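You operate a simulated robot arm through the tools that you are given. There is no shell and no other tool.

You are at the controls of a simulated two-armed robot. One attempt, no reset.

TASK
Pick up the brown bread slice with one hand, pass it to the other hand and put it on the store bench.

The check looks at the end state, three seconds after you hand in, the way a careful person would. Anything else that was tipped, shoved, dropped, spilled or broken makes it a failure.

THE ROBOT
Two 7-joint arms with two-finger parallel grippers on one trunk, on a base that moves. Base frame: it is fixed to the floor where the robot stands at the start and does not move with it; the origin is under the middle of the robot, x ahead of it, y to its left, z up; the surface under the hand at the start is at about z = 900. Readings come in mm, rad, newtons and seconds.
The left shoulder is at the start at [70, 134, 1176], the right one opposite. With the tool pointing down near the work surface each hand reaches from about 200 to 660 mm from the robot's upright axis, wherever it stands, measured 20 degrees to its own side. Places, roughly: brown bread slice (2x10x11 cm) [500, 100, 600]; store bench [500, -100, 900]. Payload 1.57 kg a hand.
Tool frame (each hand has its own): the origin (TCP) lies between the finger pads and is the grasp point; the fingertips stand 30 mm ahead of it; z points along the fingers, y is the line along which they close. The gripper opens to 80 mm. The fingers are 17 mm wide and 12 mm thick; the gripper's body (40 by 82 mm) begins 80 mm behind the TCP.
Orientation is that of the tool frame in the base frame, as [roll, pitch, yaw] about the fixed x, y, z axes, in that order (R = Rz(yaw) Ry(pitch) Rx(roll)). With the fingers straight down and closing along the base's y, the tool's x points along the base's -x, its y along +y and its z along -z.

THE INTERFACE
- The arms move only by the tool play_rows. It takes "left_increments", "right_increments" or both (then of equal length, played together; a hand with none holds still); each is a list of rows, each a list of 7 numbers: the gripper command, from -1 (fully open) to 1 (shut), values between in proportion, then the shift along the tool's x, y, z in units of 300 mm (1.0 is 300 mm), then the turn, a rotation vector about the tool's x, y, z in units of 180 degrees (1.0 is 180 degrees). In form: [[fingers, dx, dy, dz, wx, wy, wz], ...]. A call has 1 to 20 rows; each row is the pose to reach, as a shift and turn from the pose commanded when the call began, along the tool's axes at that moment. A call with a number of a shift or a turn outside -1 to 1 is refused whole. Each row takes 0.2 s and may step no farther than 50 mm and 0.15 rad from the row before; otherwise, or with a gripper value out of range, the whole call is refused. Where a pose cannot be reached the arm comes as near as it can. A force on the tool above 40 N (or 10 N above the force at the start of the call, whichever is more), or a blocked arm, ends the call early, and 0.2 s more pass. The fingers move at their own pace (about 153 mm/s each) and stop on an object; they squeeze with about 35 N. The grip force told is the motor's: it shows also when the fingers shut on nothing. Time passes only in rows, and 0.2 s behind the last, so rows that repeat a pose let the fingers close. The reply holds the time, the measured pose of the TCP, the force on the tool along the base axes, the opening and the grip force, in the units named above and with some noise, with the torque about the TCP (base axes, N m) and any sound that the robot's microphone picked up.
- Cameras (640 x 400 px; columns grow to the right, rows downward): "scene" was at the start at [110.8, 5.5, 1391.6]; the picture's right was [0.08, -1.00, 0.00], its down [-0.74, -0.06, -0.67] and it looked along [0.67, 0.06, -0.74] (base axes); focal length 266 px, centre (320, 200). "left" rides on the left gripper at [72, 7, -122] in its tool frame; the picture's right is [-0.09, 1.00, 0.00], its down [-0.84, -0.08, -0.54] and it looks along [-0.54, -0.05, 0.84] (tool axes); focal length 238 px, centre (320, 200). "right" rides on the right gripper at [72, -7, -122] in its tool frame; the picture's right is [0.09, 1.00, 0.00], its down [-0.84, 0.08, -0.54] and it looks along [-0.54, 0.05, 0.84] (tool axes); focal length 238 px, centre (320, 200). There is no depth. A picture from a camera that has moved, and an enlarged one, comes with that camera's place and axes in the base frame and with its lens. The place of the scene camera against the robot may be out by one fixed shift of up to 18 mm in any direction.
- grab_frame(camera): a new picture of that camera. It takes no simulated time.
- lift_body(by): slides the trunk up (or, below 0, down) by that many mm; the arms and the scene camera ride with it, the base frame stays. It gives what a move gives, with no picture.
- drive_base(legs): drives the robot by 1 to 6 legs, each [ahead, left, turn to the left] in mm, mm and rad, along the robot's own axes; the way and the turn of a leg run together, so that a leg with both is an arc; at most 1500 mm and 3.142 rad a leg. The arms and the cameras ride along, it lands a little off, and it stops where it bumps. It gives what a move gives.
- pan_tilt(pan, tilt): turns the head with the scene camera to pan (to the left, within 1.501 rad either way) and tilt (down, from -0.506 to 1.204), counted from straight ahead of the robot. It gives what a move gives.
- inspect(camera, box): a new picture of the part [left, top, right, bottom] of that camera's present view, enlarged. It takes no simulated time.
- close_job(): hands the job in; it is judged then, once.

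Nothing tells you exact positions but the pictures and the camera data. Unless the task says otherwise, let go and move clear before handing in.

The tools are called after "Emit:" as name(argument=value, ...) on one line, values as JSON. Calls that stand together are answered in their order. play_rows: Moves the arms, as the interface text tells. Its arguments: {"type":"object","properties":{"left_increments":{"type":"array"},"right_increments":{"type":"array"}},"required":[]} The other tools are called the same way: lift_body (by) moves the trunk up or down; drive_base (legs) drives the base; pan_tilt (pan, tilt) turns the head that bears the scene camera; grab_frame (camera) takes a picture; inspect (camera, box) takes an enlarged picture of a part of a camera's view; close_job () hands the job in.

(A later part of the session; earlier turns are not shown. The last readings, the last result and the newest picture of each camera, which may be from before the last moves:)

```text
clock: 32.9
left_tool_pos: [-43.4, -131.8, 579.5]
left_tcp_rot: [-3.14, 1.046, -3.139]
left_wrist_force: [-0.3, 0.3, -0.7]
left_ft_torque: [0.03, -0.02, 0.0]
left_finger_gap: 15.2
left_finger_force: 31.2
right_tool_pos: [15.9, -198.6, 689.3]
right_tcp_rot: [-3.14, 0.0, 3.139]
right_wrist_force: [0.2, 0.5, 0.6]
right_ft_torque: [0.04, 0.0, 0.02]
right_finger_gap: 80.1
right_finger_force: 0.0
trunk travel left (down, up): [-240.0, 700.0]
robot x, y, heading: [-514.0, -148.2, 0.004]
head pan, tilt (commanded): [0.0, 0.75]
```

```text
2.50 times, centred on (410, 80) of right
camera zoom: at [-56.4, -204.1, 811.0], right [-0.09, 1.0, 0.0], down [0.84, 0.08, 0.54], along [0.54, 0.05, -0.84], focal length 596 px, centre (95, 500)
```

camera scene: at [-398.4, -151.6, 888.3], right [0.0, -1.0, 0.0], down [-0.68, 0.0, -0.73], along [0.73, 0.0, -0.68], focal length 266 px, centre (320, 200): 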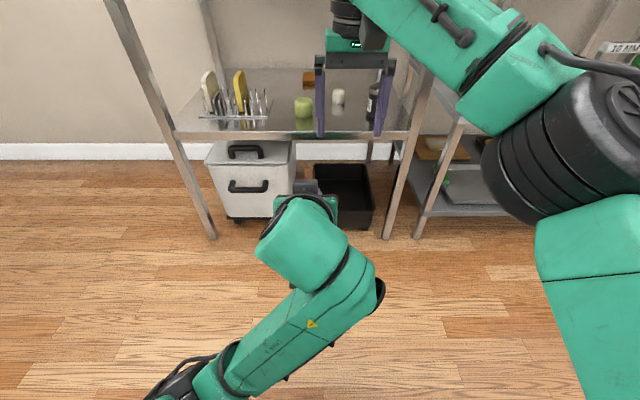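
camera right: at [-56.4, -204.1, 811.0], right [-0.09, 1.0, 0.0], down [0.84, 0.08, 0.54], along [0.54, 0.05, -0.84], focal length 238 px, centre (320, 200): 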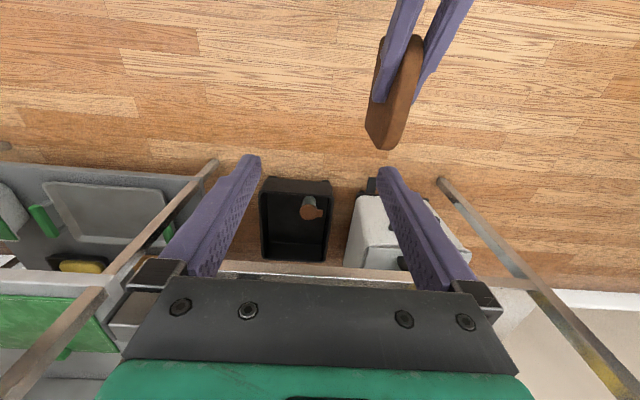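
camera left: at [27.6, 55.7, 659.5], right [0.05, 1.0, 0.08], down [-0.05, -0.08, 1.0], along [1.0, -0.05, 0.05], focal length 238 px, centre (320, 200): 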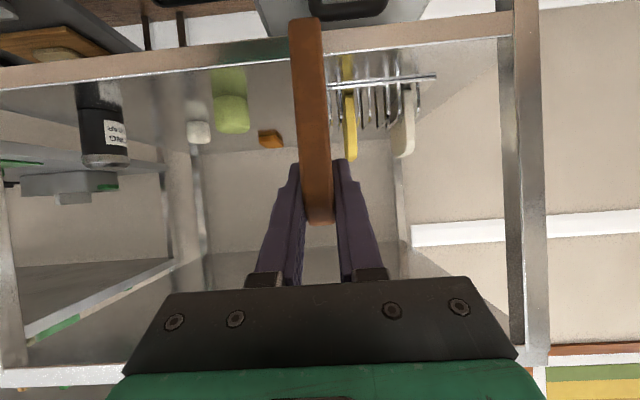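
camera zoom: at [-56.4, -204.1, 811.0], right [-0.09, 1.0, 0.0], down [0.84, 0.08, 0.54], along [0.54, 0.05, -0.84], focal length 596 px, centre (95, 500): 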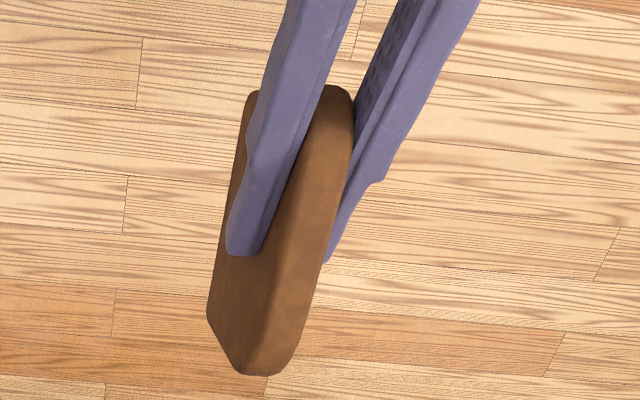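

The slice's top edge runs from x ≈ -65 to +28 at z ≈ 600, y ≈ -132, with the left fingertips ending at about x = -13. I'll align the right hand at x ≈ 9, y ≈ -132 above the far part and check before descending.

Emit:
play_rows(right_increments=[[0, 0.0078, 0.074, 0, 0, 0, 0], [0, 0.0155, 0.148, 0, 0, 0, 0], [0, 0.0233, 0.222, 0, 0, 0, 0], [0, 0.0233, 0.222, 0, 0, 0, 0]])

Emit:
grab_frame(camera="right")

Emit:
inspect(camera="right", box=[230, 0, 410, 180])

Emit:
grab_frame(camera="scene")

```text
clock: 33.9
left_tool_pos: [-44.2, -132.8, 579.3]
left_tcp_rot: [-3.139, 1.048, -3.14]
left_wrist_force: [0.8, 0.1, 0.3]
left_ft_torque: [-0.03, 0.02, 0.0]
left_finger_gap: 15.1
left_finger_force: 30.5
right_tool_pos: [6.6, -133.8, 686.1]
right_tcp_rot: [-3.141, 0.001, -3.141]
right_wrist_force: [0.4, 0.8, 0.5]
right_ft_torque: [-0.04, 0.03, 0.0]
right_finger_gap: 40.1
right_finger_force: 0.1
right hand out of reach, approached as far as the arm can: row 3, 4
trunk travel left (down, up): [-240.0, 700.0]
robot x, y, heading: [-514.1, -148.1, -0.002]
head pan, tilt (commanded): [0.0, 0.75]
```

```text
taken
camera right: at [-66.6, -139.1, 808.7], right [-0.09, 1.0, 0.0], down [0.84, 0.08, 0.54], along [0.54, 0.05, -0.84], focal length 238 px, centre (320, 200)
```

right: 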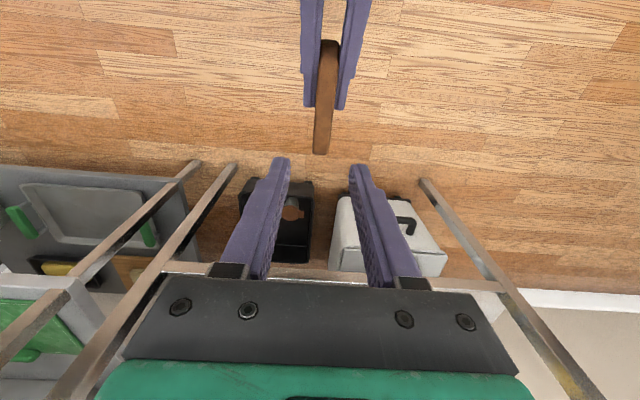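

```text
2.22 times, centred on (320, 90) of right
camera zoom: at [-66.6, -139.1, 808.7], right [-0.09, 1.0, 0.0], down [0.84, 0.08, 0.54], along [0.54, 0.05, -0.84], focal length 530 px, centre (320, 444)
```

zoom: 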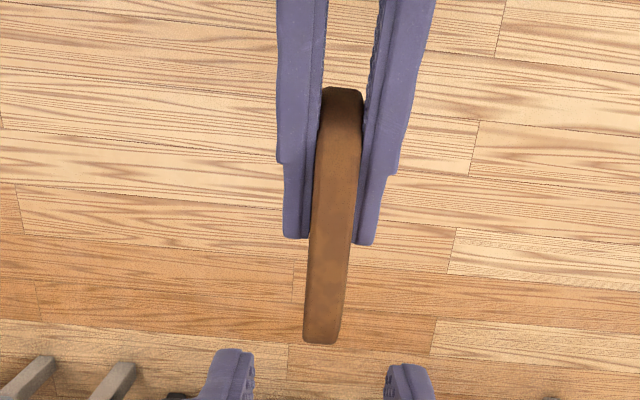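

```text
taken
camera scene: at [-398.5, -151.7, 888.3], right [0.0, -1.0, 0.0], down [-0.68, 0.0, -0.73], along [0.73, 0.0, -0.68], focal length 266 px, centre (320, 200)
```

scene: 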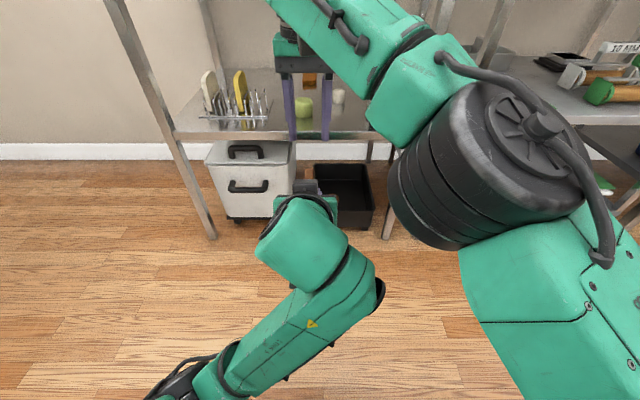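

The pose is right, but the right arm is at the edge of its reach this high up. I'll move both hands together 50 mm toward the robot and 40 mm right, keeping their spacing.

Emit:
play_rows(left_increments=[[1, 0.0278, -0.0444, -0.0481, 0, 0, 0], [1, 0.0555, -0.0889, -0.0962, 0, 0, 0], [1, 0.0833, -0.1333, -0.1443, 0, 0, 0], [1, 0.0833, -0.1333, -0.1443, 0, 0, 0]], right_increments=[[0, 0.0556, -0.0444, 0, 0, 0, 0], [0, 0.1111, -0.0889, 0, 0, 0, 0], [0, 0.1667, -0.1333, 0, 0, 0, 0], [0, 0.1667, -0.1333, 0, 0, 0, 0]])

Emit:
grab_frame(camera="right")

Emit:
inspect(camera="right", box=[230, 0, 410, 180])

```text
clock: 34.9
left_tool_pos: [-88.3, -158.3, 581.1]
left_tcp_rot: [3.068, 1.07, 3.104]
left_wrist_force: [0.6, -0.1, -0.7]
left_ft_torque: [0.01, 0.02, 0.0]
left_finger_gap: 15.1
left_finger_force: 31.5
right_tool_pos: [-43.7, -173.5, 686.1]
right_tcp_rot: [-3.141, -0.001, 3.14]
right_wrist_force: [0.7, -0.1, -0.1]
right_ft_torque: [-0.05, 0.0, -0.01]
right_finger_gap: 40.1
right_finger_force: 0.0
trunk travel left (down, up): [-240.0, 700.0]
robot x, y, heading: [-513.7, -150.6, -0.002]
head pan, tilt (commanded): [0.0, 0.75]
```

```text
taken
camera right: at [-116.8, -179.4, 808.8], right [-0.09, 1.0, 0.0], down [0.84, 0.08, 0.54], along [0.54, 0.05, -0.84], focal length 238 px, centre (320, 200)
```

right: 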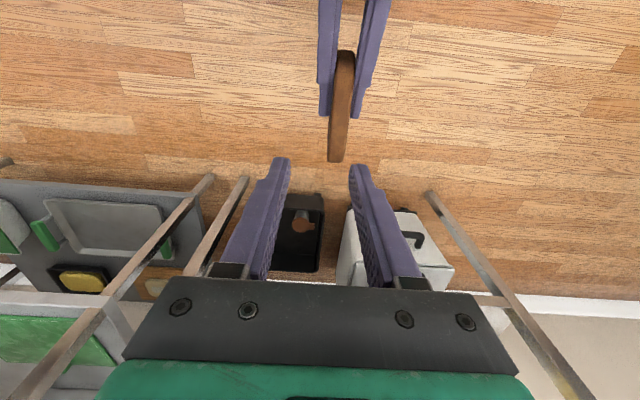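

```text
2.22 times, centred on (320, 90) of right
camera zoom: at [-116.8, -179.4, 808.8], right [-0.09, 1.0, 0.0], down [0.84, 0.08, 0.54], along [0.54, 0.05, -0.84], focal length 530 px, centre (320, 444)
```

zoom: 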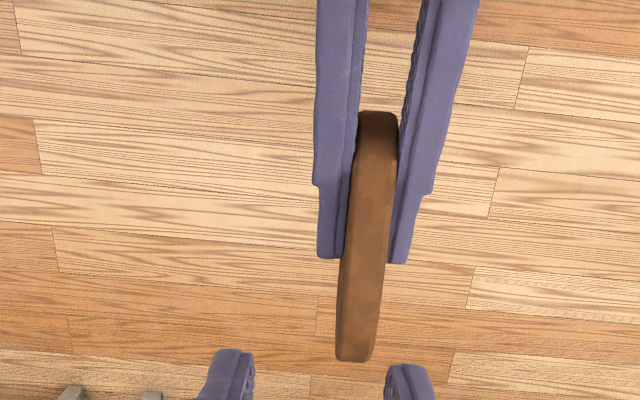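

The left arm ran into a joint limit that far in and tilted slightly. I'll move both hands back out by about 25 mm ahead and 30 mm left so its orientation recovers.

Emit:
play_rows(left_increments=[[1, -0.0208, 0.05, 0.0361, 0, 0, 0], [1, -0.0417, 0.1, 0.0722, 0, 0, 0], [1, -0.0417, 0.1, 0.0722, 0, 0, 0], [1, -0.0417, 0.1, 0.0722, 0, 0, 0]], right_increments=[[0, -0.04, 0.05, 0, 0, 0, 0], [0, -0.08, 0.1, 0, 0, 0, 0], [0, -0.08, 0.1, 0, 0, 0, 0], [0, -0.08, 0.1, 0, 0, 0, 0]])

Emit:
inspect(camera="right", box=[230, 0, 410, 180])

```text
clock: 35.9
left_tool_pos: [-66.0, -130.5, 578.4]
left_tcp_rot: [3.084, 1.059, 3.104]
left_wrist_force: [0.7, -0.2, -0.4]
left_ft_torque: [-0.03, -0.02, 0.0]
left_finger_gap: 15.2
left_finger_force: 31.1
right_tool_pos: [-18.0, -142.3, 686.5]
right_tcp_rot: [-3.141, -0.002, 3.141]
right_wrist_force: [1.1, -1.0, 0.1]
right_ft_torque: [0.0, -0.02, -0.04]
right_finger_gap: 40.0
right_finger_force: 0.1
trunk travel left (down, up): [-240.0, 700.0]
robot x, y, heading: [-512.0, -152.4, 0.001]
head pan, tilt (commanded): [0.0, 0.75]
```

```text
2.22 times, centred on (320, 90) of right
camera zoom: at [-91.4, -148.4, 808.8], right [-0.09, 1.0, 0.0], down [0.84, 0.08, 0.54], along [0.54, 0.05, -0.84], focal length 530 px, centre (320, 444)
```

zoom: 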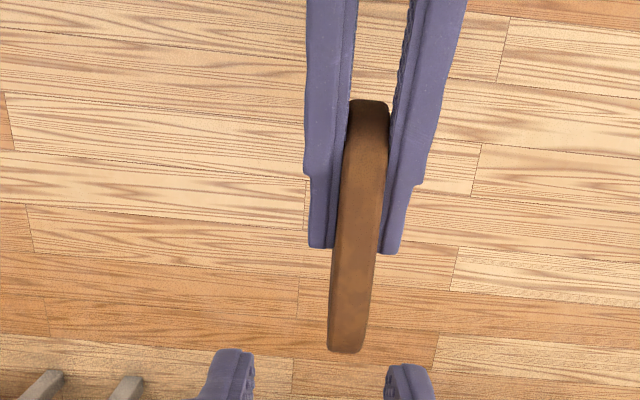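

The left hand kept a slight tilt of about 1.6°. I'll straighten it at a spot it reached cleanly before and bring the right hand along.

Emit:
play_rows(left_increments=[[1, -0.009, -0.0027, 0.014, 0.004, 0.0019, -0.0029], [1, -0.018, -0.0054, 0.028, 0.008, 0.0038, -0.0058], [1, -0.018, -0.0054, 0.028, 0.008, 0.0038, -0.0058], [1, -0.018, -0.0054, 0.028, 0.008, 0.0038, -0.0058]], right_increments=[[0, -0.0233, 0.017, 0, 0, 0, 0], [0, -0.0467, 0.0343, 0, 0, 0, 0], [0, -0.0467, 0.0343, 0, 0, 0, 0], [0, -0.0467, 0.0343, 0, 0, 0, 0]])

Emit:
inspect(camera="right", box=[230, 0, 410, 180])

```text
clock: 36.9
left_tool_pos: [-55.4, -125.3, 567.7]
left_tcp_rot: [3.065, 1.035, 3.086]
left_wrist_force: [0.5, -0.2, -0.5]
left_ft_torque: [0.01, -0.02, 0.0]
left_finger_gap: 15.4
left_finger_force: 30.7
right_tool_pos: [-5.5, -132.9, 686.8]
right_tcp_rot: [3.141, 0.001, -3.139]
right_wrist_force: [0.9, 0.5, 0.0]
right_ft_torque: [0.0, 0.01, 0.02]
right_finger_gap: 39.9
right_finger_force: 0.0
trunk travel left (down, up): [-240.0, 700.0]
robot x, y, heading: [-514.8, -150.1, -0.001]
head pan, tilt (commanded): [0.0, 0.75]
```

```text
2.22 times, centred on (320, 90) of right
camera zoom: at [-77.8, -138.4, 809.7], right [-0.09, 1.0, 0.0], down [0.84, 0.08, 0.54], along [0.54, 0.05, -0.84], focal length 530 px, centre (320, 444)
```

zoom: 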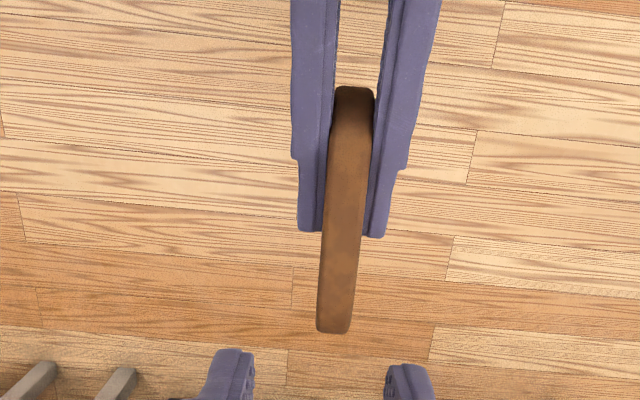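

The left arm still isn't tracking its commanded orientation, so it is pressed against a joint limit this close in. I'll move the left hand further out and to the left with the correction, well below the right fingertips, and see if it recovers.

Emit:
play_rows(left_increments=[[1, -0.031, 0.0444, 0.0339, 0.003, -0.0011, -0.003], [1, -0.062, 0.0889, 0.0678, 0.006, -0.0022, -0.006], [1, -0.093, 0.1333, 0.1017, 0.0091, -0.0034, -0.0091], [1, -0.093, 0.1333, 0.1017, 0.0091, -0.0034, -0.0091], [1, -0.093, 0.1333, 0.1017, 0.0091, -0.0034, -0.0091]])

Emit:
grab_frame(camera="scene")

```text
clock: 38.1
left_tool_pos: [-17.0, -81.7, 576.4]
left_tcp_rot: [3.121, 1.04, 3.129]
left_wrist_force: [-0.5, 0.5, 0.4]
left_ft_torque: [-0.03, -0.03, 0.0]
left_finger_gap: 15.3
left_finger_force: 31.5
right_tool_pos: [-5.6, -132.9, 687.0]
right_tcp_rot: [3.141, 0.001, -3.141]
right_wrist_force: [0.2, -0.4, -0.1]
right_ft_torque: [-0.05, -0.03, -0.01]
right_finger_gap: 40.0
right_finger_force: 0.1
trunk travel left (down, up): [-240.0, 700.0]
robot x, y, heading: [-507.2, -149.4, -0.002]
head pan, tilt (commanded): [0.0, 0.75]
```

```text
taken
camera scene: at [-398.4, -151.8, 888.3], right [0.0, -1.0, 0.0], down [-0.68, 0.0, -0.73], along [0.73, 0.0, -0.68], focal length 266 px, centre (320, 200)
```

scene: 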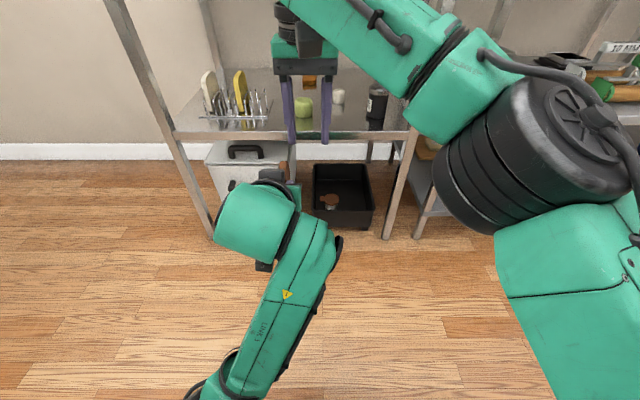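

The hand recovered almost fully further out, so it is a joint limit and not a collision. I'll settle the left hand at about (-30, -115, 545), lower and further out, which both arms should reach.

Emit:
play_rows(left_increments=[[1, 0.0368, -0.0369, 0.0046, 0.001, -0.0007, -0.0007], [1, 0.0735, -0.0739, 0.0093, 0.002, -0.0015, -0.0013], [1, 0.1103, -0.1108, 0.0139, 0.0031, -0.0022, -0.002], [1, 0.1103, -0.1108, 0.0139, 0.0031, -0.0022, -0.002], [1, 0.1103, -0.1108, 0.0139, 0.0031, -0.0022, -0.002]])

```text
clock: 39.5
left_tool_pos: [-26.7, -111.7, 543.2]
left_tcp_rot: [3.081, 1.058, 3.09]
left_wrist_force: [-1.5, -0.1, 0.3]
left_ft_torque: [0.01, -0.01, -0.03]
left_finger_gap: 15.1
left_finger_force: 31.3
right_tool_pos: [-5.0, -134.0, 687.9]
right_tcp_rot: [3.14, 0.001, -3.141]
right_wrist_force: [-0.3, -0.1, -0.5]
right_ft_torque: [-0.03, 0.01, -0.01]
right_finger_gap: 40.4
right_finger_force: 0.0
trunk travel left (down, up): [-240.0, 700.0]
robot x, y, heading: [-512.4, -150.3, 0.006]
head pan, tilt (commanded): [0.0, 0.75]
stopped in row 5 (left hand): the arm was blocked; the commanded pose is now the measured one
```

The left arm was reported blocked, so I'll look down at its elbow area to see what is limiting it.

Emit:
pan_tilt(pan=0.4, tilt=1.2)

Emit:
grab_frame(camera="scene")

Emit:
grab_frame(camera="left")

Emit:
grab_frame(camera="right")

```text
clock: 40.4
left_tool_pos: [-27.7, -113.0, 544.2]
left_tcp_rot: [3.082, 1.058, 3.088]
left_wrist_force: [-0.7, 0.1, -0.7]
left_ft_torque: [-0.02, 0.03, -0.01]
left_finger_gap: 15.1
left_finger_force: 30.8
right_tool_pos: [-5.2, -133.4, 687.8]
right_tcp_rot: [3.141, 0.0, -3.14]
right_wrist_force: [0.4, 0.1, 0.6]
right_ft_torque: [0.0, 0.01, 0.01]
right_finger_gap: 39.9
right_finger_force: 0.1
trunk travel left (down, up): [-240.0, 700.0]
robot x, y, heading: [-511.4, -150.0, 0.002]
head pan, tilt (commanded): [0.4, 1.201]
```

```text
taken
camera scene: at [-429.7, -130.0, 856.6], right [0.39, -0.92, 0.0], down [-0.86, -0.36, -0.36], along [0.33, 0.14, -0.93], focal length 266 px, centre (320, 200)
```

scene: 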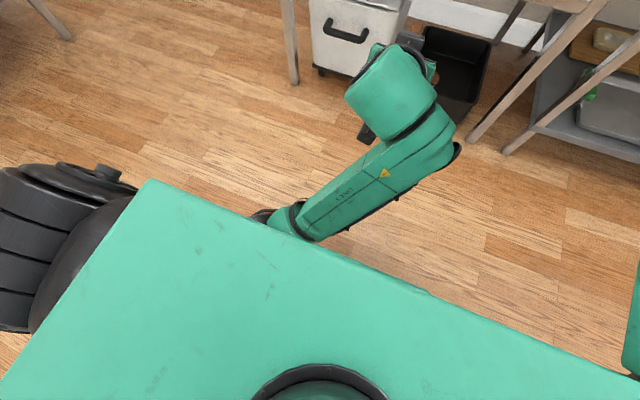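

```text
taken
camera left: at [-168.1, -107.0, 541.6], right [0.04, 0.99, 0.11], down [-0.06, -0.11, 0.99], along [1.0, -0.05, 0.06], focal length 238 px, centre (320, 200)
```

left: 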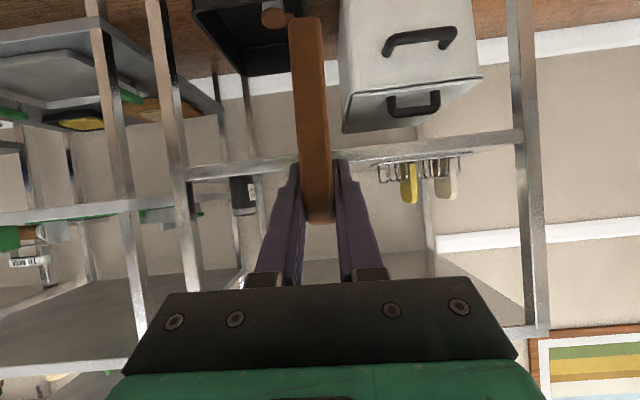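

```text
taken
camera right: at [-77.8, -138.5, 809.6], right [-0.09, 1.0, 0.0], down [0.84, 0.08, 0.54], along [0.54, 0.05, -0.84], focal length 238 px, centre (320, 200)
```

right: 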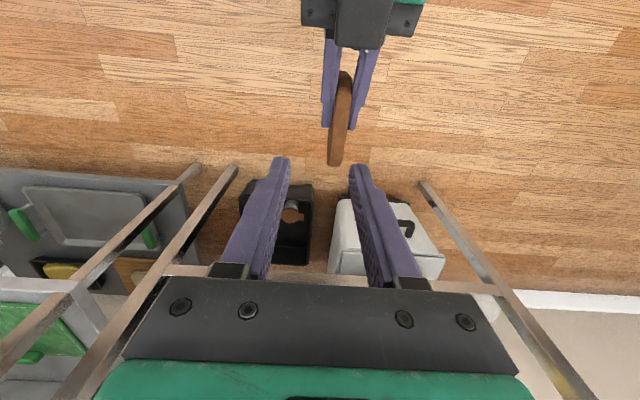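

The left forearm is folded under the chest, so the elbow is what blocks it. I'll move the left hand outward to straighten it, then yaw it 45° to the right so its wrist stays out on the left for the handover.

Emit:
play_rows(left_increments=[[1, -0.0131, 0.0778, 0.0052, 0.0014, 0.0012, -0.0028], [1, -0.0262, 0.1556, 0.0105, 0.0028, 0.0025, -0.0055], [1, -0.0393, 0.2333, 0.0157, 0.0042, 0.0037, -0.0083], [1, -0.0393, 0.2333, 0.0157, 0.0042, 0.0037, -0.0083], [1, -0.0393, 0.2333, 0.0157, 0.0042, 0.0037, -0.0083]])

```text
clock: 41.6
left_tool_pos: [-17.7, -42.7, 554.0]
left_tcp_rot: [-3.137, 1.047, -3.137]
left_wrist_force: [0.0, 0.5, -0.1]
left_ft_torque: [-0.01, 0.01, 0.03]
left_finger_gap: 14.8
left_finger_force: 30.9
right_tool_pos: [-3.5, -133.1, 688.6]
right_tcp_rot: [3.14, 0.0, -3.141]
right_wrist_force: [0.0, 0.1, -0.9]
right_ft_torque: [-0.01, -0.03, -0.02]
right_finger_gap: 40.2
right_finger_force: 0.0
trunk travel left (down, up): [-240.0, 700.0]
robot x, y, heading: [-516.1, -152.9, -0.005]
head pan, tilt (commanded): [0.4, 1.201]
```

The orientation is clean again. Now I'll yaw the left hand 45° to the right about the vertical.

Emit:
play_rows(left_increments=[[1, 0, 0, 0, 0.0361, 0, 0.0208], [1, 0, 0, 0, 0.0722, 0, 0.0417], [1, 0, 0, 0, 0.1083, 0, 0.0625], [1, 0, 0, 0, 0.1443, 0, 0.0833], [1, 0, 0, 0, 0.1804, 0, 0.1042], [1, 0, 0, 0, 0.2165, 0, 0.125], [1, 0, 0, 0, 0.2165, 0, 0.125]])

Emit:
pan_tilt(pan=0.0, tilt=0.75)

Emit:
grab_frame(camera="scene")

Emit:
grab_frame(camera="right")

```text
clock: 43.2
left_tool_pos: [-16.1, -43.7, 554.4]
left_tcp_rot: [-3.137, 1.049, 2.36]
left_wrist_force: [-0.6, -0.5, -0.6]
left_ft_torque: [0.03, 0.02, -0.02]
left_finger_gap: 15.0
left_finger_force: 30.3
right_tool_pos: [-5.4, -132.8, 686.6]
right_tcp_rot: [3.141, 0.0, 3.141]
right_wrist_force: [-0.1, -0.6, 0.0]
right_ft_torque: [0.02, 0.0, -0.01]
right_finger_gap: 40.0
right_finger_force: 0.0
trunk travel left (down, up): [-240.0, 700.0]
robot x, y, heading: [-513.7, -149.5, 0.004]
head pan, tilt (commanded): [0.4, 1.201]
```

```text
clock: 44.1
left_tool_pos: [-17.9, -43.7, 552.2]
left_tcp_rot: [-3.136, 1.049, 2.362]
left_wrist_force: [0.3, -0.9, -0.6]
left_ft_torque: [-0.02, 0.03, -0.02]
left_finger_gap: 15.1
left_finger_force: 31.1
right_tool_pos: [-4.6, -132.6, 687.2]
right_tcp_rot: [3.141, 0.0, -3.14]
right_wrist_force: [0.3, -0.7, -0.3]
right_ft_torque: [0.04, 0.04, -0.05]
right_finger_gap: 40.1
right_finger_force: 0.1
trunk travel left (down, up): [-240.0, 700.0]
robot x, y, heading: [-512.3, -149.2, 0.003]
head pan, tilt (commanded): [0.0, 0.75]
```

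```text
taken
camera scene: at [-398.5, -151.7, 888.2], right [0.0, -1.0, 0.0], down [-0.68, 0.0, -0.73], along [0.73, 0.0, -0.68], focal length 266 px, centre (320, 200)
```

scene: 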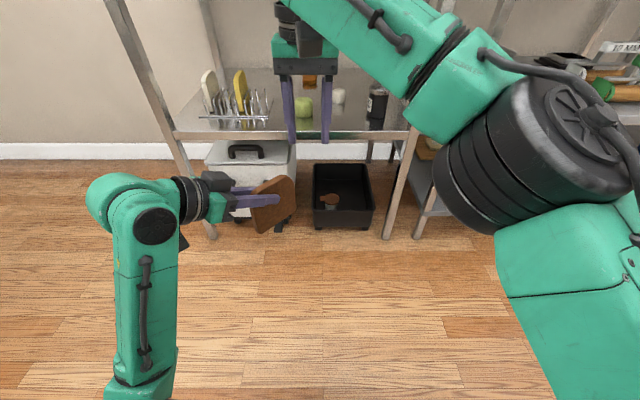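

```text
taken
camera right: at [-77.7, -138.5, 809.6], right [-0.09, 1.0, 0.0], down [0.84, 0.08, 0.54], along [0.54, 0.05, -0.84], focal length 238 px, centre (320, 200)
```

right: 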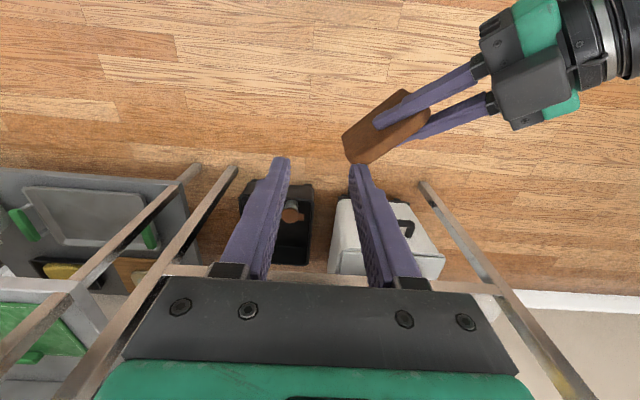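

Now the slice is clearly visible and the left wrist is well out of the way. I'll bring the left hand in a little and yaw the right hand 45° to match, hovering above the slice's far part.

Emit:
play_rows(left_increments=[[1, 0, -0.0471, 0, 0, 0, 0], [1, 0, -0.0943, 0, 0, 0, 0], [1, 0, -0.1414, 0, 0, 0, 0], [1, 0, -0.1414, 0, 0, 0, 0], [1, 0, -0.1414, 0, 0, 0, 0], [1, 0, -0.1414, 0, 0, 0, 0], [1, 0, -0.1414, 0, 0, 0, 0]], right_increments=[[0, 0.0033, 0.0126, 0, 0, 0, 0.0417], [0, 0.0067, 0.0251, 0, 0, 0, 0.0833], [0, 0.01, 0.0377, 0, 0, 0, 0.125], [0, 0.0133, 0.0502, 0.03, 0, 0, 0.1667], [0, 0.0167, 0.0628, 0.0617, 0, 0, 0.2083], [0, 0.02, 0.0753, 0.09, 0, 0, 0.25], [0, 0.02, 0.0753, 0.1233, 0, 0, 0.25]])

Emit:
grab_frame(camera="scene")

Emit:
grab_frame(camera="right")

```text
clock: 45.7
left_tool_pos: [-47.8, -72.7, 554.3]
left_tcp_rot: [-3.137, 1.049, 2.361]
left_wrist_force: [-0.5, 0.9, -0.5]
left_ft_torque: [-0.01, 0.01, 0.01]
left_finger_gap: 14.9
left_finger_force: 31.4
right_tool_pos: [-11.2, -111.8, 650.4]
right_tcp_rot: [3.141, 0.002, 2.354]
right_wrist_force: [0.4, 0.2, 0.0]
right_ft_torque: [0.01, -0.02, 0.01]
right_finger_gap: 40.0
right_finger_force: 0.0
trunk travel left (down, up): [-240.0, 700.0]
robot x, y, heading: [-510.5, -147.6, -0.001]
head pan, tilt (commanded): [0.0, 0.75]
```

```text
taken
camera scene: at [-398.4, -151.8, 888.3], right [0.0, -1.0, 0.0], down [-0.68, 0.0, -0.73], along [0.73, 0.0, -0.68], focal length 266 px, centre (320, 200)
```

scene: 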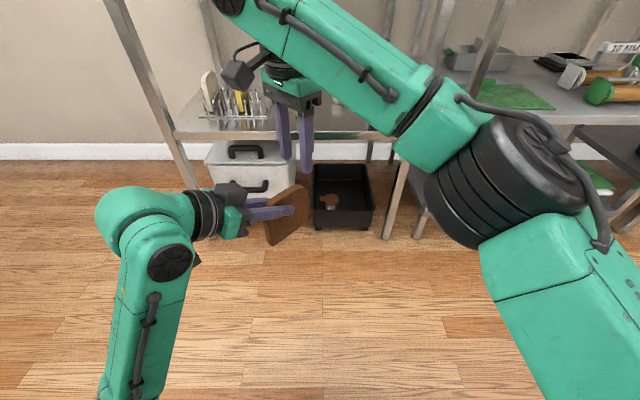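

```text
taken
camera right: at [-67.4, -64.2, 772.3], right [0.64, 0.77, 0.0], down [0.65, -0.54, 0.54], along [0.42, -0.35, -0.84], focal length 238 px, centre (320, 200)
```

right: 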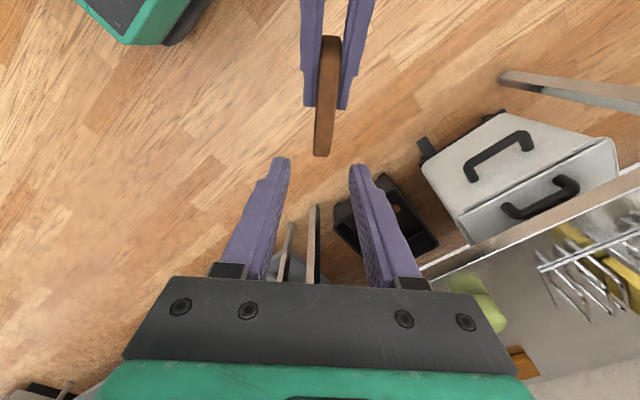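

Emit:
inspect(camera="right", box=[240, 0, 420, 180])

Emit:
inspect(camera="scene", box=[180, 50, 360, 260])

```text
2.22 times, centred on (330, 90) of right
camera zoom: at [-67.4, -64.2, 772.3], right [0.64, 0.77, 0.0], down [0.65, -0.54, 0.54], along [0.42, -0.35, -0.84], focal length 530 px, centre (298, 444)
```

zoom: 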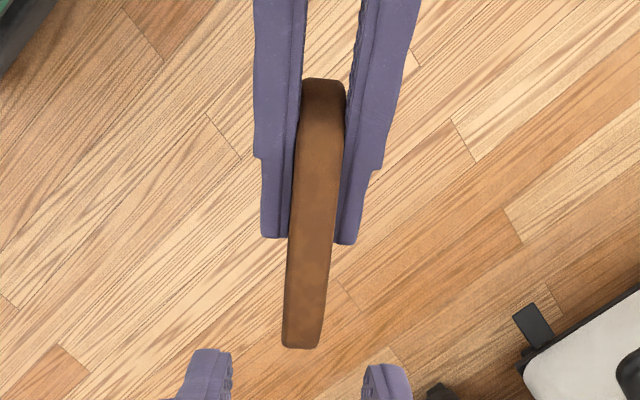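

```text
1.90 times, centred on (270, 155) of scene
camera zoom: at [-398.4, -151.8, 888.3], right [0.0, -1.0, 0.0], down [-0.68, 0.0, -0.73], along [0.73, 0.0, -0.68], focal length 507 px, centre (415, 286)
```

zoom: 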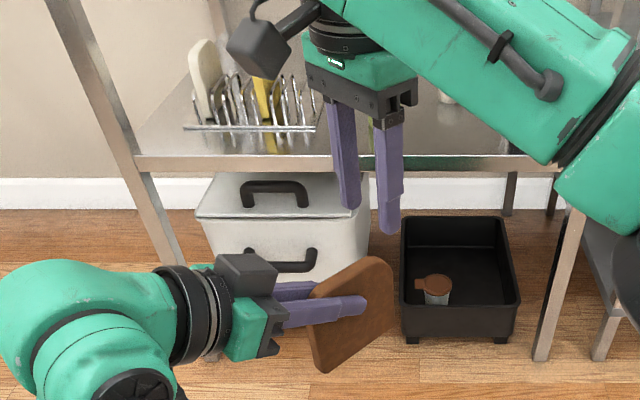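

The right fingers are lined up over the far part of the slice, only about 1.5 mm off centre and with roughly 12 mm to spare from the left fingertips. I'll shift slightly and descend 90 mm to straddle it.

Emit:
play_rows(right_increments=[[0, 0.01, 0.005, 0.03, 0, 0, 0], [0, 0.01, 0.005, 0.09, 0, 0, 0], [0, 0.01, 0.005, 0.15, 0, 0, 0], [0, 0.01, 0.005, 0.2, 0, 0, 0], [0, 0.01, 0.005, 0.25, 0, 0, 0], [0, 0.01, 0.005, 0.3, 0, 0, 0], [0, 0.01, 0.005, 0.3, 0, 0, 0]])

Emit:
grab_frame(camera="right")

Emit:
inspect(camera="scene", box=[180, 80, 360, 260])

```text
clock: 47.3
left_tool_pos: [-45.4, -72.9, 553.5]
left_tcp_rot: [-3.138, 1.049, 2.361]
left_wrist_force: [-0.2, 0.2, -0.6]
left_ft_torque: [-0.05, 0.0, -0.01]
left_finger_gap: 15.0
left_finger_force: 31.0
right_tool_pos: [-13.0, -106.0, 561.2]
right_tcp_rot: [3.14, 0.0, 2.357]
right_wrist_force: [1.3, 0.1, 0.3]
right_ft_torque: [-0.01, 0.03, 0.01]
right_finger_gap: 39.6
right_finger_force: 0.1
trunk travel left (down, up): [-240.0, 700.0]
robot x, y, heading: [-513.5, -150.3, -0.002]
head pan, tilt (commanded): [0.0, 0.75]
```

```text
taken
camera right: at [-69.4, -59.7, 683.5], right [0.64, 0.77, 0.0], down [0.65, -0.54, 0.54], along [0.42, -0.35, -0.84], focal length 238 px, centre (320, 200)
```

right: 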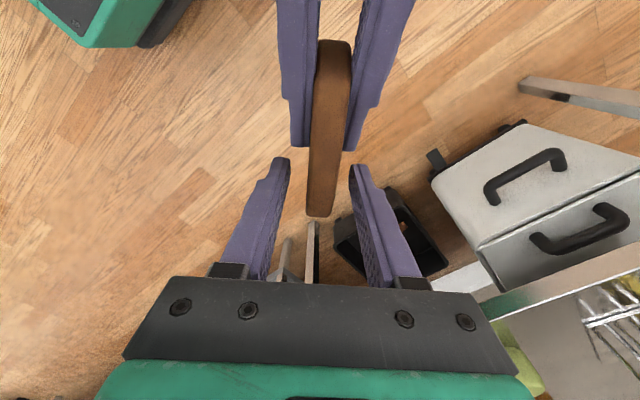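

```text
2.22 times, centred on (270, 170) of scene
camera zoom: at [-398.4, -151.8, 888.3], right [0.0, -1.0, 0.0], down [-0.68, 0.0, -0.73], along [0.73, 0.0, -0.68], focal length 592 px, centre (431, 267)
```

zoom: 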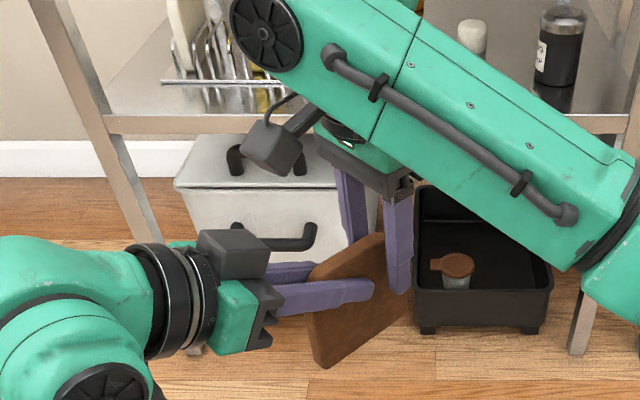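

The right fingers straddle the slice, centred, with a gap to the left fingertips. I'll close the right hand while the left still holds.

Emit:
play_rows(right_increments=[[0.4, -0.005, 0, 0, 0, 0, 0], [0.6, -0.005, 0, 0, 0, 0, 0], [1, -0.005, 0, 0, 0, 0, 0], [1, -0.005, 0, 0, 0, 0, 0], [1, -0.005, 0, 0, 0, 0, 0]])

Emit:
grab_frame(camera="right")

```text
clock: 48.5
left_tool_pos: [-46.8, -73.0, 554.0]
left_tcp_rot: [-3.137, 1.048, 2.361]
left_wrist_force: [1.8, 1.2, -1.7]
left_ft_torque: [0.07, -0.04, 0.07]
left_finger_gap: 15.1
left_finger_force: 31.3
right_tool_pos: [-12.6, -107.6, 560.7]
right_tcp_rot: [3.14, 0.001, 2.356]
right_wrist_force: [-1.4, 0.4, 1.2]
right_ft_torque: [-0.08, 0.07, 0.04]
right_finger_gap: 15.2
right_finger_force: 31.0
trunk travel left (down, up): [-240.0, 700.0]
robot x, y, heading: [-510.1, -149.7, -0.001]
head pan, tilt (commanded): [0.0, 0.75]
```

```text
taken
camera right: at [-67.9, -60.8, 683.0], right [0.64, 0.77, 0.0], down [0.65, -0.54, 0.54], along [0.42, -0.35, -0.84], focal length 238 px, centre (320, 200)
```

right: 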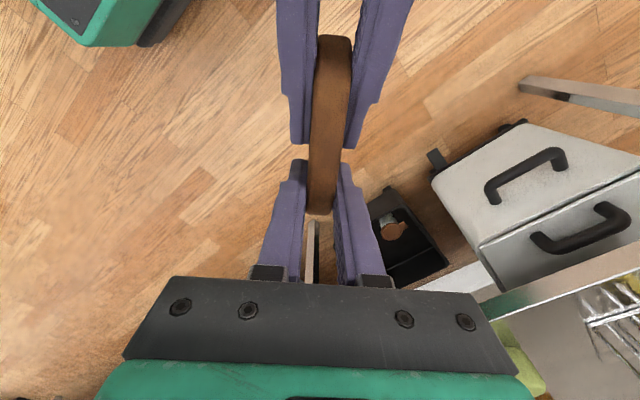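

Both hands hold the slice (15.2 mm, about 31 N each). I'll open the left hand and back it away horizontally.

Emit:
play_rows(left_increments=[[0.2, 0, 0, 0, 0, 0, 0], [0, 0, 0, 0, 0, 0, 0], [0, 0, 0, 0, 0, 0, 0], [0, 0.0333, 0, -0.0577, 0, 0, 0], [0, 0.0667, 0, -0.1155, 0, 0, 0], [0, 0.1, 0, -0.1732, 0, 0, 0], [0, 0.1333, 0, -0.2309, 0, 0, 0], [0, 0.1667, 0, -0.2887, 0, 0, 0]])

Emit:
grab_frame(camera="right")

Emit:
grab_frame(camera="scene")

```text
clock: 49.8
left_tool_pos: [-71.0, 6.1, 533.0]
left_tcp_rot: [2.943, 0.892, 2.243]
left_wrist_force: [0.2, -0.4, -0.4]
left_ft_torque: [0.02, 0.0, -0.01]
left_finger_gap: 40.0
left_finger_force: 0.1
left hand out of reach, approached as far as the arm can: row 5, 6
right_tool_pos: [-10.6, -107.1, 561.0]
right_tcp_rot: [-3.139, -0.001, 2.355]
right_wrist_force: [1.3, 0.1, -0.5]
right_ft_torque: [-0.02, 0.01, 0.03]
right_finger_gap: 15.1
right_finger_force: 31.6
trunk travel left (down, up): [-240.0, 700.0]
robot x, y, heading: [-513.3, -151.5, 0.002]
head pan, tilt (commanded): [0.0, 0.75]
stopped in row 6 (left hand): the arm was blocked; the commanded pose is now the measured one
```

```text
taken
camera right: at [-68.0, -60.8, 683.0], right [0.64, 0.77, 0.0], down [0.65, -0.54, 0.54], along [0.42, -0.35, -0.84], focal length 238 px, centre (320, 200)
```

right: 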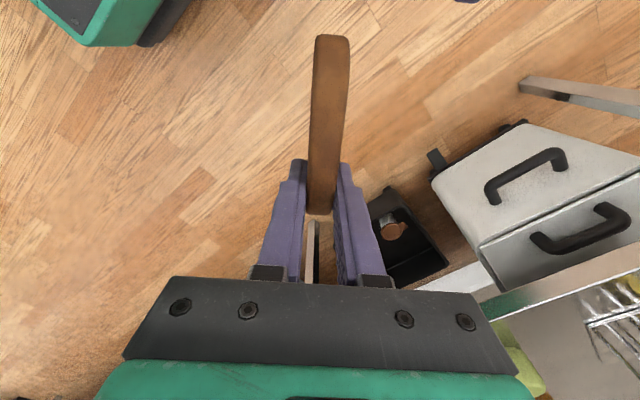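

```text
taken
camera scene: at [-398.4, -151.9, 888.3], right [0.0, -1.0, 0.0], down [-0.68, 0.0, -0.73], along [0.73, 0.0, -0.68], focal length 266 px, centre (320, 200)
```

scene: 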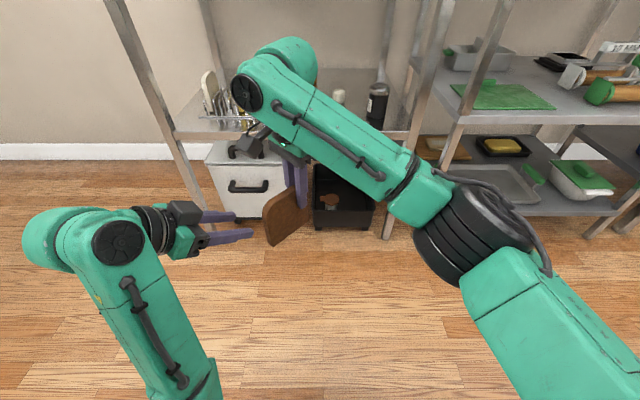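

The handover worked: the right hand holds the slice alone (15.1 mm, about 31 N). The left hand stopped early but is clear, so I'll move it well out to the left and up.

Emit:
play_rows(left_increments=[[0, 0.0005, 0.1025, -0.0666, 0, 0, 0], [0, 0.0009, 0.2049, -0.1332, 0, 0, 0], [0, 0.0014, 0.3074, -0.2, 0, 0, 0], [0, 0.0018, 0.4098, -0.2664, 0, 0, 0], [0, 0.0023, 0.5123, -0.333, 0, 0, 0], [0, 0.0023, 0.5123, -0.333, 0, 0, 0]])

Emit:
grab_frame(camera="scene")

```text
clock: 51.2
left_tool_pos: [-29.3, 167.4, 613.9]
left_tcp_rot: [2.945, 0.893, 2.245]
left_wrist_force: [0.0, -0.6, -0.2]
left_ft_torque: [-0.02, 0.0, 0.01]
left_finger_gap: 40.3
left_finger_force: 0.1
right_tool_pos: [-12.7, -108.6, 560.0]
right_tcp_rot: [-3.14, 0.0, 2.356]
right_wrist_force: [-1.1, 1.1, -1.3]
right_ft_torque: [0.01, -0.01, 0.01]
right_finger_gap: 14.9
right_finger_force: 30.5
trunk travel left (down, up): [-240.0, 700.0]
robot x, y, heading: [-514.2, -150.2, -0.0]
head pan, tilt (commanded): [0.0, 0.75]
```

```text
taken
camera scene: at [-398.4, -151.5, 888.3], right [0.0, -1.0, 0.0], down [-0.68, 0.0, -0.73], along [0.73, 0.0, -0.68], focal length 266 px, centre (320, 200)
```

scene: 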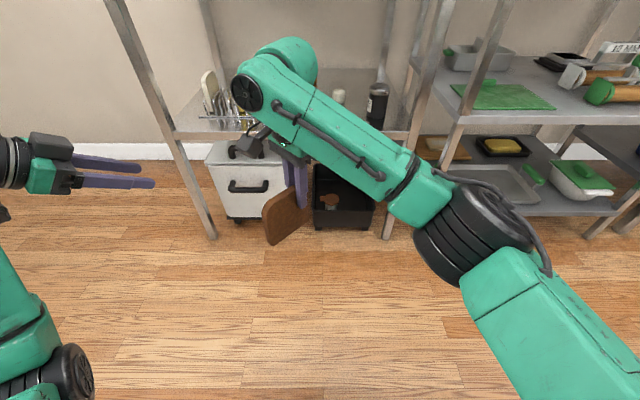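

The left hand is out of the way. Now I'll raise the trunk 470 mm to bring the slice above bench height, about 40 mm over it.

Emit:
lift_body(by=400)

Emit:
lift_body(by=75)

Emit:
pan_tilt(pan=0.0, tilt=0.55)

Emit:
grab_frame(camera="scene")

Emit:
grab_frame(camera="right")

```text
clock: 55.0
left_tool_pos: [-29.9, 166.6, 1013.0]
left_tcp_rot: [2.945, 0.895, 2.244]
left_wrist_force: [0.7, -0.3, -0.1]
left_ft_torque: [0.01, 0.04, 0.04]
left_finger_gap: 39.9
left_finger_force: 0.1
right_tool_pos: [-10.7, -107.2, 960.8]
right_tcp_rot: [-3.141, 0.001, 2.355]
right_wrist_force: [-0.2, 0.2, -0.5]
right_ft_torque: [-0.01, 0.0, -0.01]
right_finger_gap: 15.2
right_finger_force: 30.7
trunk travel left (down, up): [-640.0, 300.0]
robot x, y, heading: [-512.4, -153.9, 0.002]
head pan, tilt (commanded): [0.0, 0.75]
```

```text
clock: 56.1
left_tool_pos: [-30.0, 165.8, 1088.7]
left_tcp_rot: [2.946, 0.894, 2.246]
left_wrist_force: [-0.1, 0.4, -0.5]
left_ft_torque: [0.01, -0.05, -0.02]
left_finger_gap: 39.9
left_finger_force: 0.0
right_tool_pos: [-11.8, -107.2, 1036.2]
right_tcp_rot: [-3.139, 0.0, 2.357]
right_wrist_force: [0.3, -0.2, 0.5]
right_ft_torque: [-0.02, 0.0, -0.01]
right_finger_gap: 14.9
right_finger_force: 30.6
trunk travel left (down, up): [-715.0, 225.0]
robot x, y, heading: [-514.1, -152.1, 0.0]
head pan, tilt (commanded): [0.0, 0.75]
```

```text
clock: 56.9
left_tool_pos: [-29.3, 165.1, 1089.0]
left_tcp_rot: [2.946, 0.895, 2.243]
left_wrist_force: [0.2, 0.1, -0.9]
left_ft_torque: [0.01, -0.03, 0.01]
left_finger_gap: 39.9
left_finger_force: 0.1
right_tool_pos: [-12.2, -106.3, 1035.0]
right_tcp_rot: [-3.14, 0.001, 2.357]
right_wrist_force: [-0.9, 1.2, -1.6]
right_ft_torque: [0.0, 0.01, 0.02]
right_finger_gap: 15.1
right_finger_force: 30.7
trunk travel left (down, up): [-715.0, 225.0]
robot x, y, heading: [-513.8, -153.5, -0.007]
head pan, tilt (commanded): [0.0, 0.55]
```

```text
taken
camera scene: at [-391.3, -151.5, 1380.6], right [0.0, -1.0, 0.0], down [-0.52, 0.0, -0.85], along [0.85, 0.0, -0.52], focal length 266 px, centre (320, 200)
```

scene: 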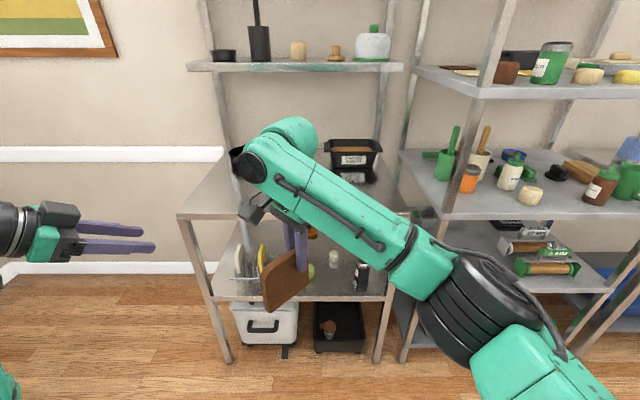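

```text
taken
camera right: at [-67.7, -60.5, 1158.0], right [0.64, 0.77, 0.0], down [0.65, -0.54, 0.54], along [0.42, -0.35, -0.84], focal length 238 px, centre (320, 200)
```

right: 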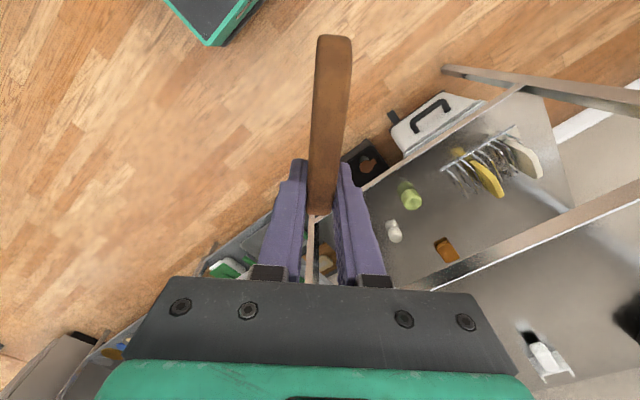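

The slice is above bench height now. I'll zoom in to check how it sits in the right hand and how low its bottom edge is.

Emit:
inspect(camera="scene", box=[230, 190, 350, 330])

Emit:
inspect(camera="scene", box=[170, 120, 420, 310])

```text
2.86 times, centred on (290, 260) of scene
camera zoom: at [-391.3, -151.5, 1380.6], right [0.0, -1.0, 0.0], down [-0.52, 0.0, -0.85], along [0.85, 0.0, -0.52], focal length 761 px, centre (406, 29)
```

zoom: 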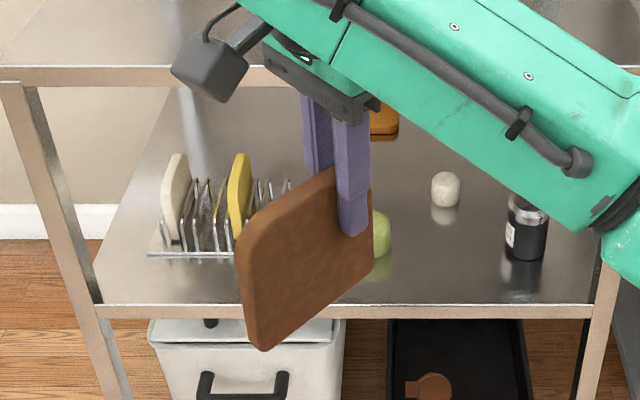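

```text
2.11 times, centred on (295, 215) of scene
camera zoom: at [-391.3, -151.5, 1380.6], right [0.0, -1.0, 0.0], down [-0.52, 0.0, -0.85], along [0.85, 0.0, -0.52], focal length 560 px, centre (373, 168)
```

zoom: 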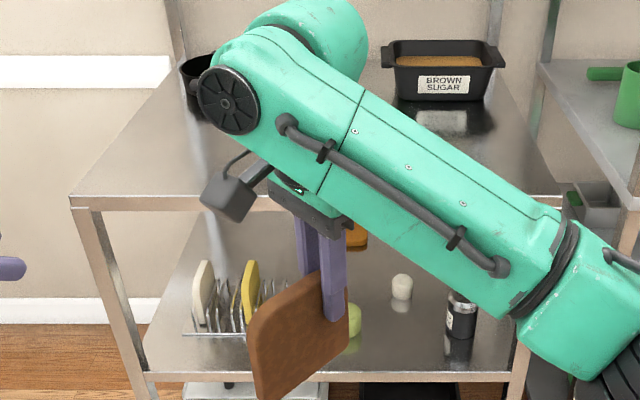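

The rack and its other slices are undisturbed, and the brown slice hangs upright in the right hand with its bottom about 99 mm below the TCP. I'll raise 25 mm more, shift the robot 100 mm left so the right elbow stays clear of the neighbouring shelving, and drive in over the bench.

Emit:
lift_body(by=25)

Emit:
drive_base(legs=[[0, 105, 0], [200, 0, 0]])

Emit:
grab_frame(camera="scene")

Emit:
grab_frame(camera="left")

```text
clock: 57.6
left_tool_pos: [-29.8, 165.7, 1114.1]
left_tcp_rot: [2.946, 0.895, 2.245]
left_wrist_force: [0.3, -1.1, 0.2]
left_ft_torque: [0.01, 0.0, 0.01]
left_finger_gap: 40.0
left_finger_force: 0.0
right_tool_pos: [-11.4, -108.2, 1061.0]
right_tcp_rot: [-3.139, -0.001, 2.356]
right_wrist_force: [-0.4, -0.5, -0.3]
right_ft_torque: [0.0, -0.01, 0.01]
right_finger_gap: 15.3
right_finger_force: 30.7
trunk travel left (down, up): [-740.0, 200.0]
robot x, y, heading: [-516.2, -152.3, -0.002]
head pan, tilt (commanded): [0.0, 0.55]
```

```text
clock: 60.0
left_tool_pos: [169.0, 272.8, 1114.6]
left_tcp_rot: [2.944, 0.893, 2.246]
left_wrist_force: [0.0, 0.8, 0.3]
left_ft_torque: [0.05, 0.0, -0.01]
left_finger_gap: 40.0
left_finger_force: 0.1
right_tool_pos: [187.7, -1.6, 1061.9]
right_tcp_rot: [-3.141, 0.0, 2.36]
right_wrist_force: [-0.2, -0.9, 0.3]
right_ft_torque: [-0.02, -0.01, -0.02]
right_finger_gap: 14.9
right_finger_force: 31.1
trunk travel left (down, up): [-740.0, 200.0]
robot x, y, heading: [-312.4, -47.8, 0.002]
head pan, tilt (commanded): [0.0, 0.55]
```

```text
taken
camera scene: at [-192.5, -46.4, 1405.9], right [0.0, -1.0, 0.0], down [-0.52, 0.0, -0.85], along [0.85, 0.0, -0.52], focal length 266 px, centre (320, 200)
```

scene: 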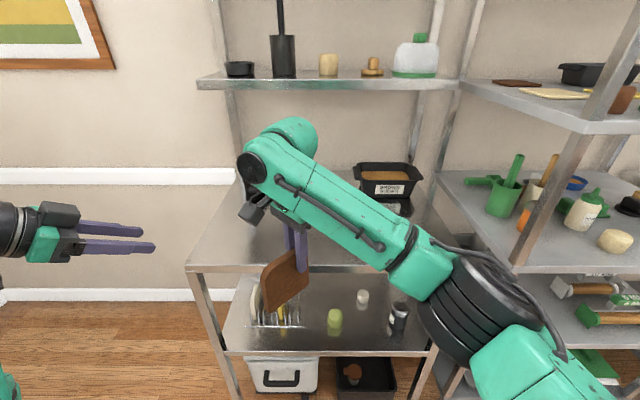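

```text
taken
camera left: at [68.3, 368.3, 1134.7], right [0.7, 0.68, 0.19], down [-0.07, -0.21, 0.98], along [0.71, -0.7, -0.1], focal length 238 px, centre (320, 200)
```

left: 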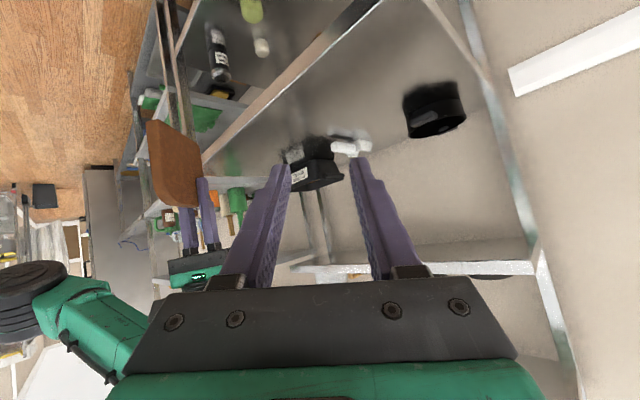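

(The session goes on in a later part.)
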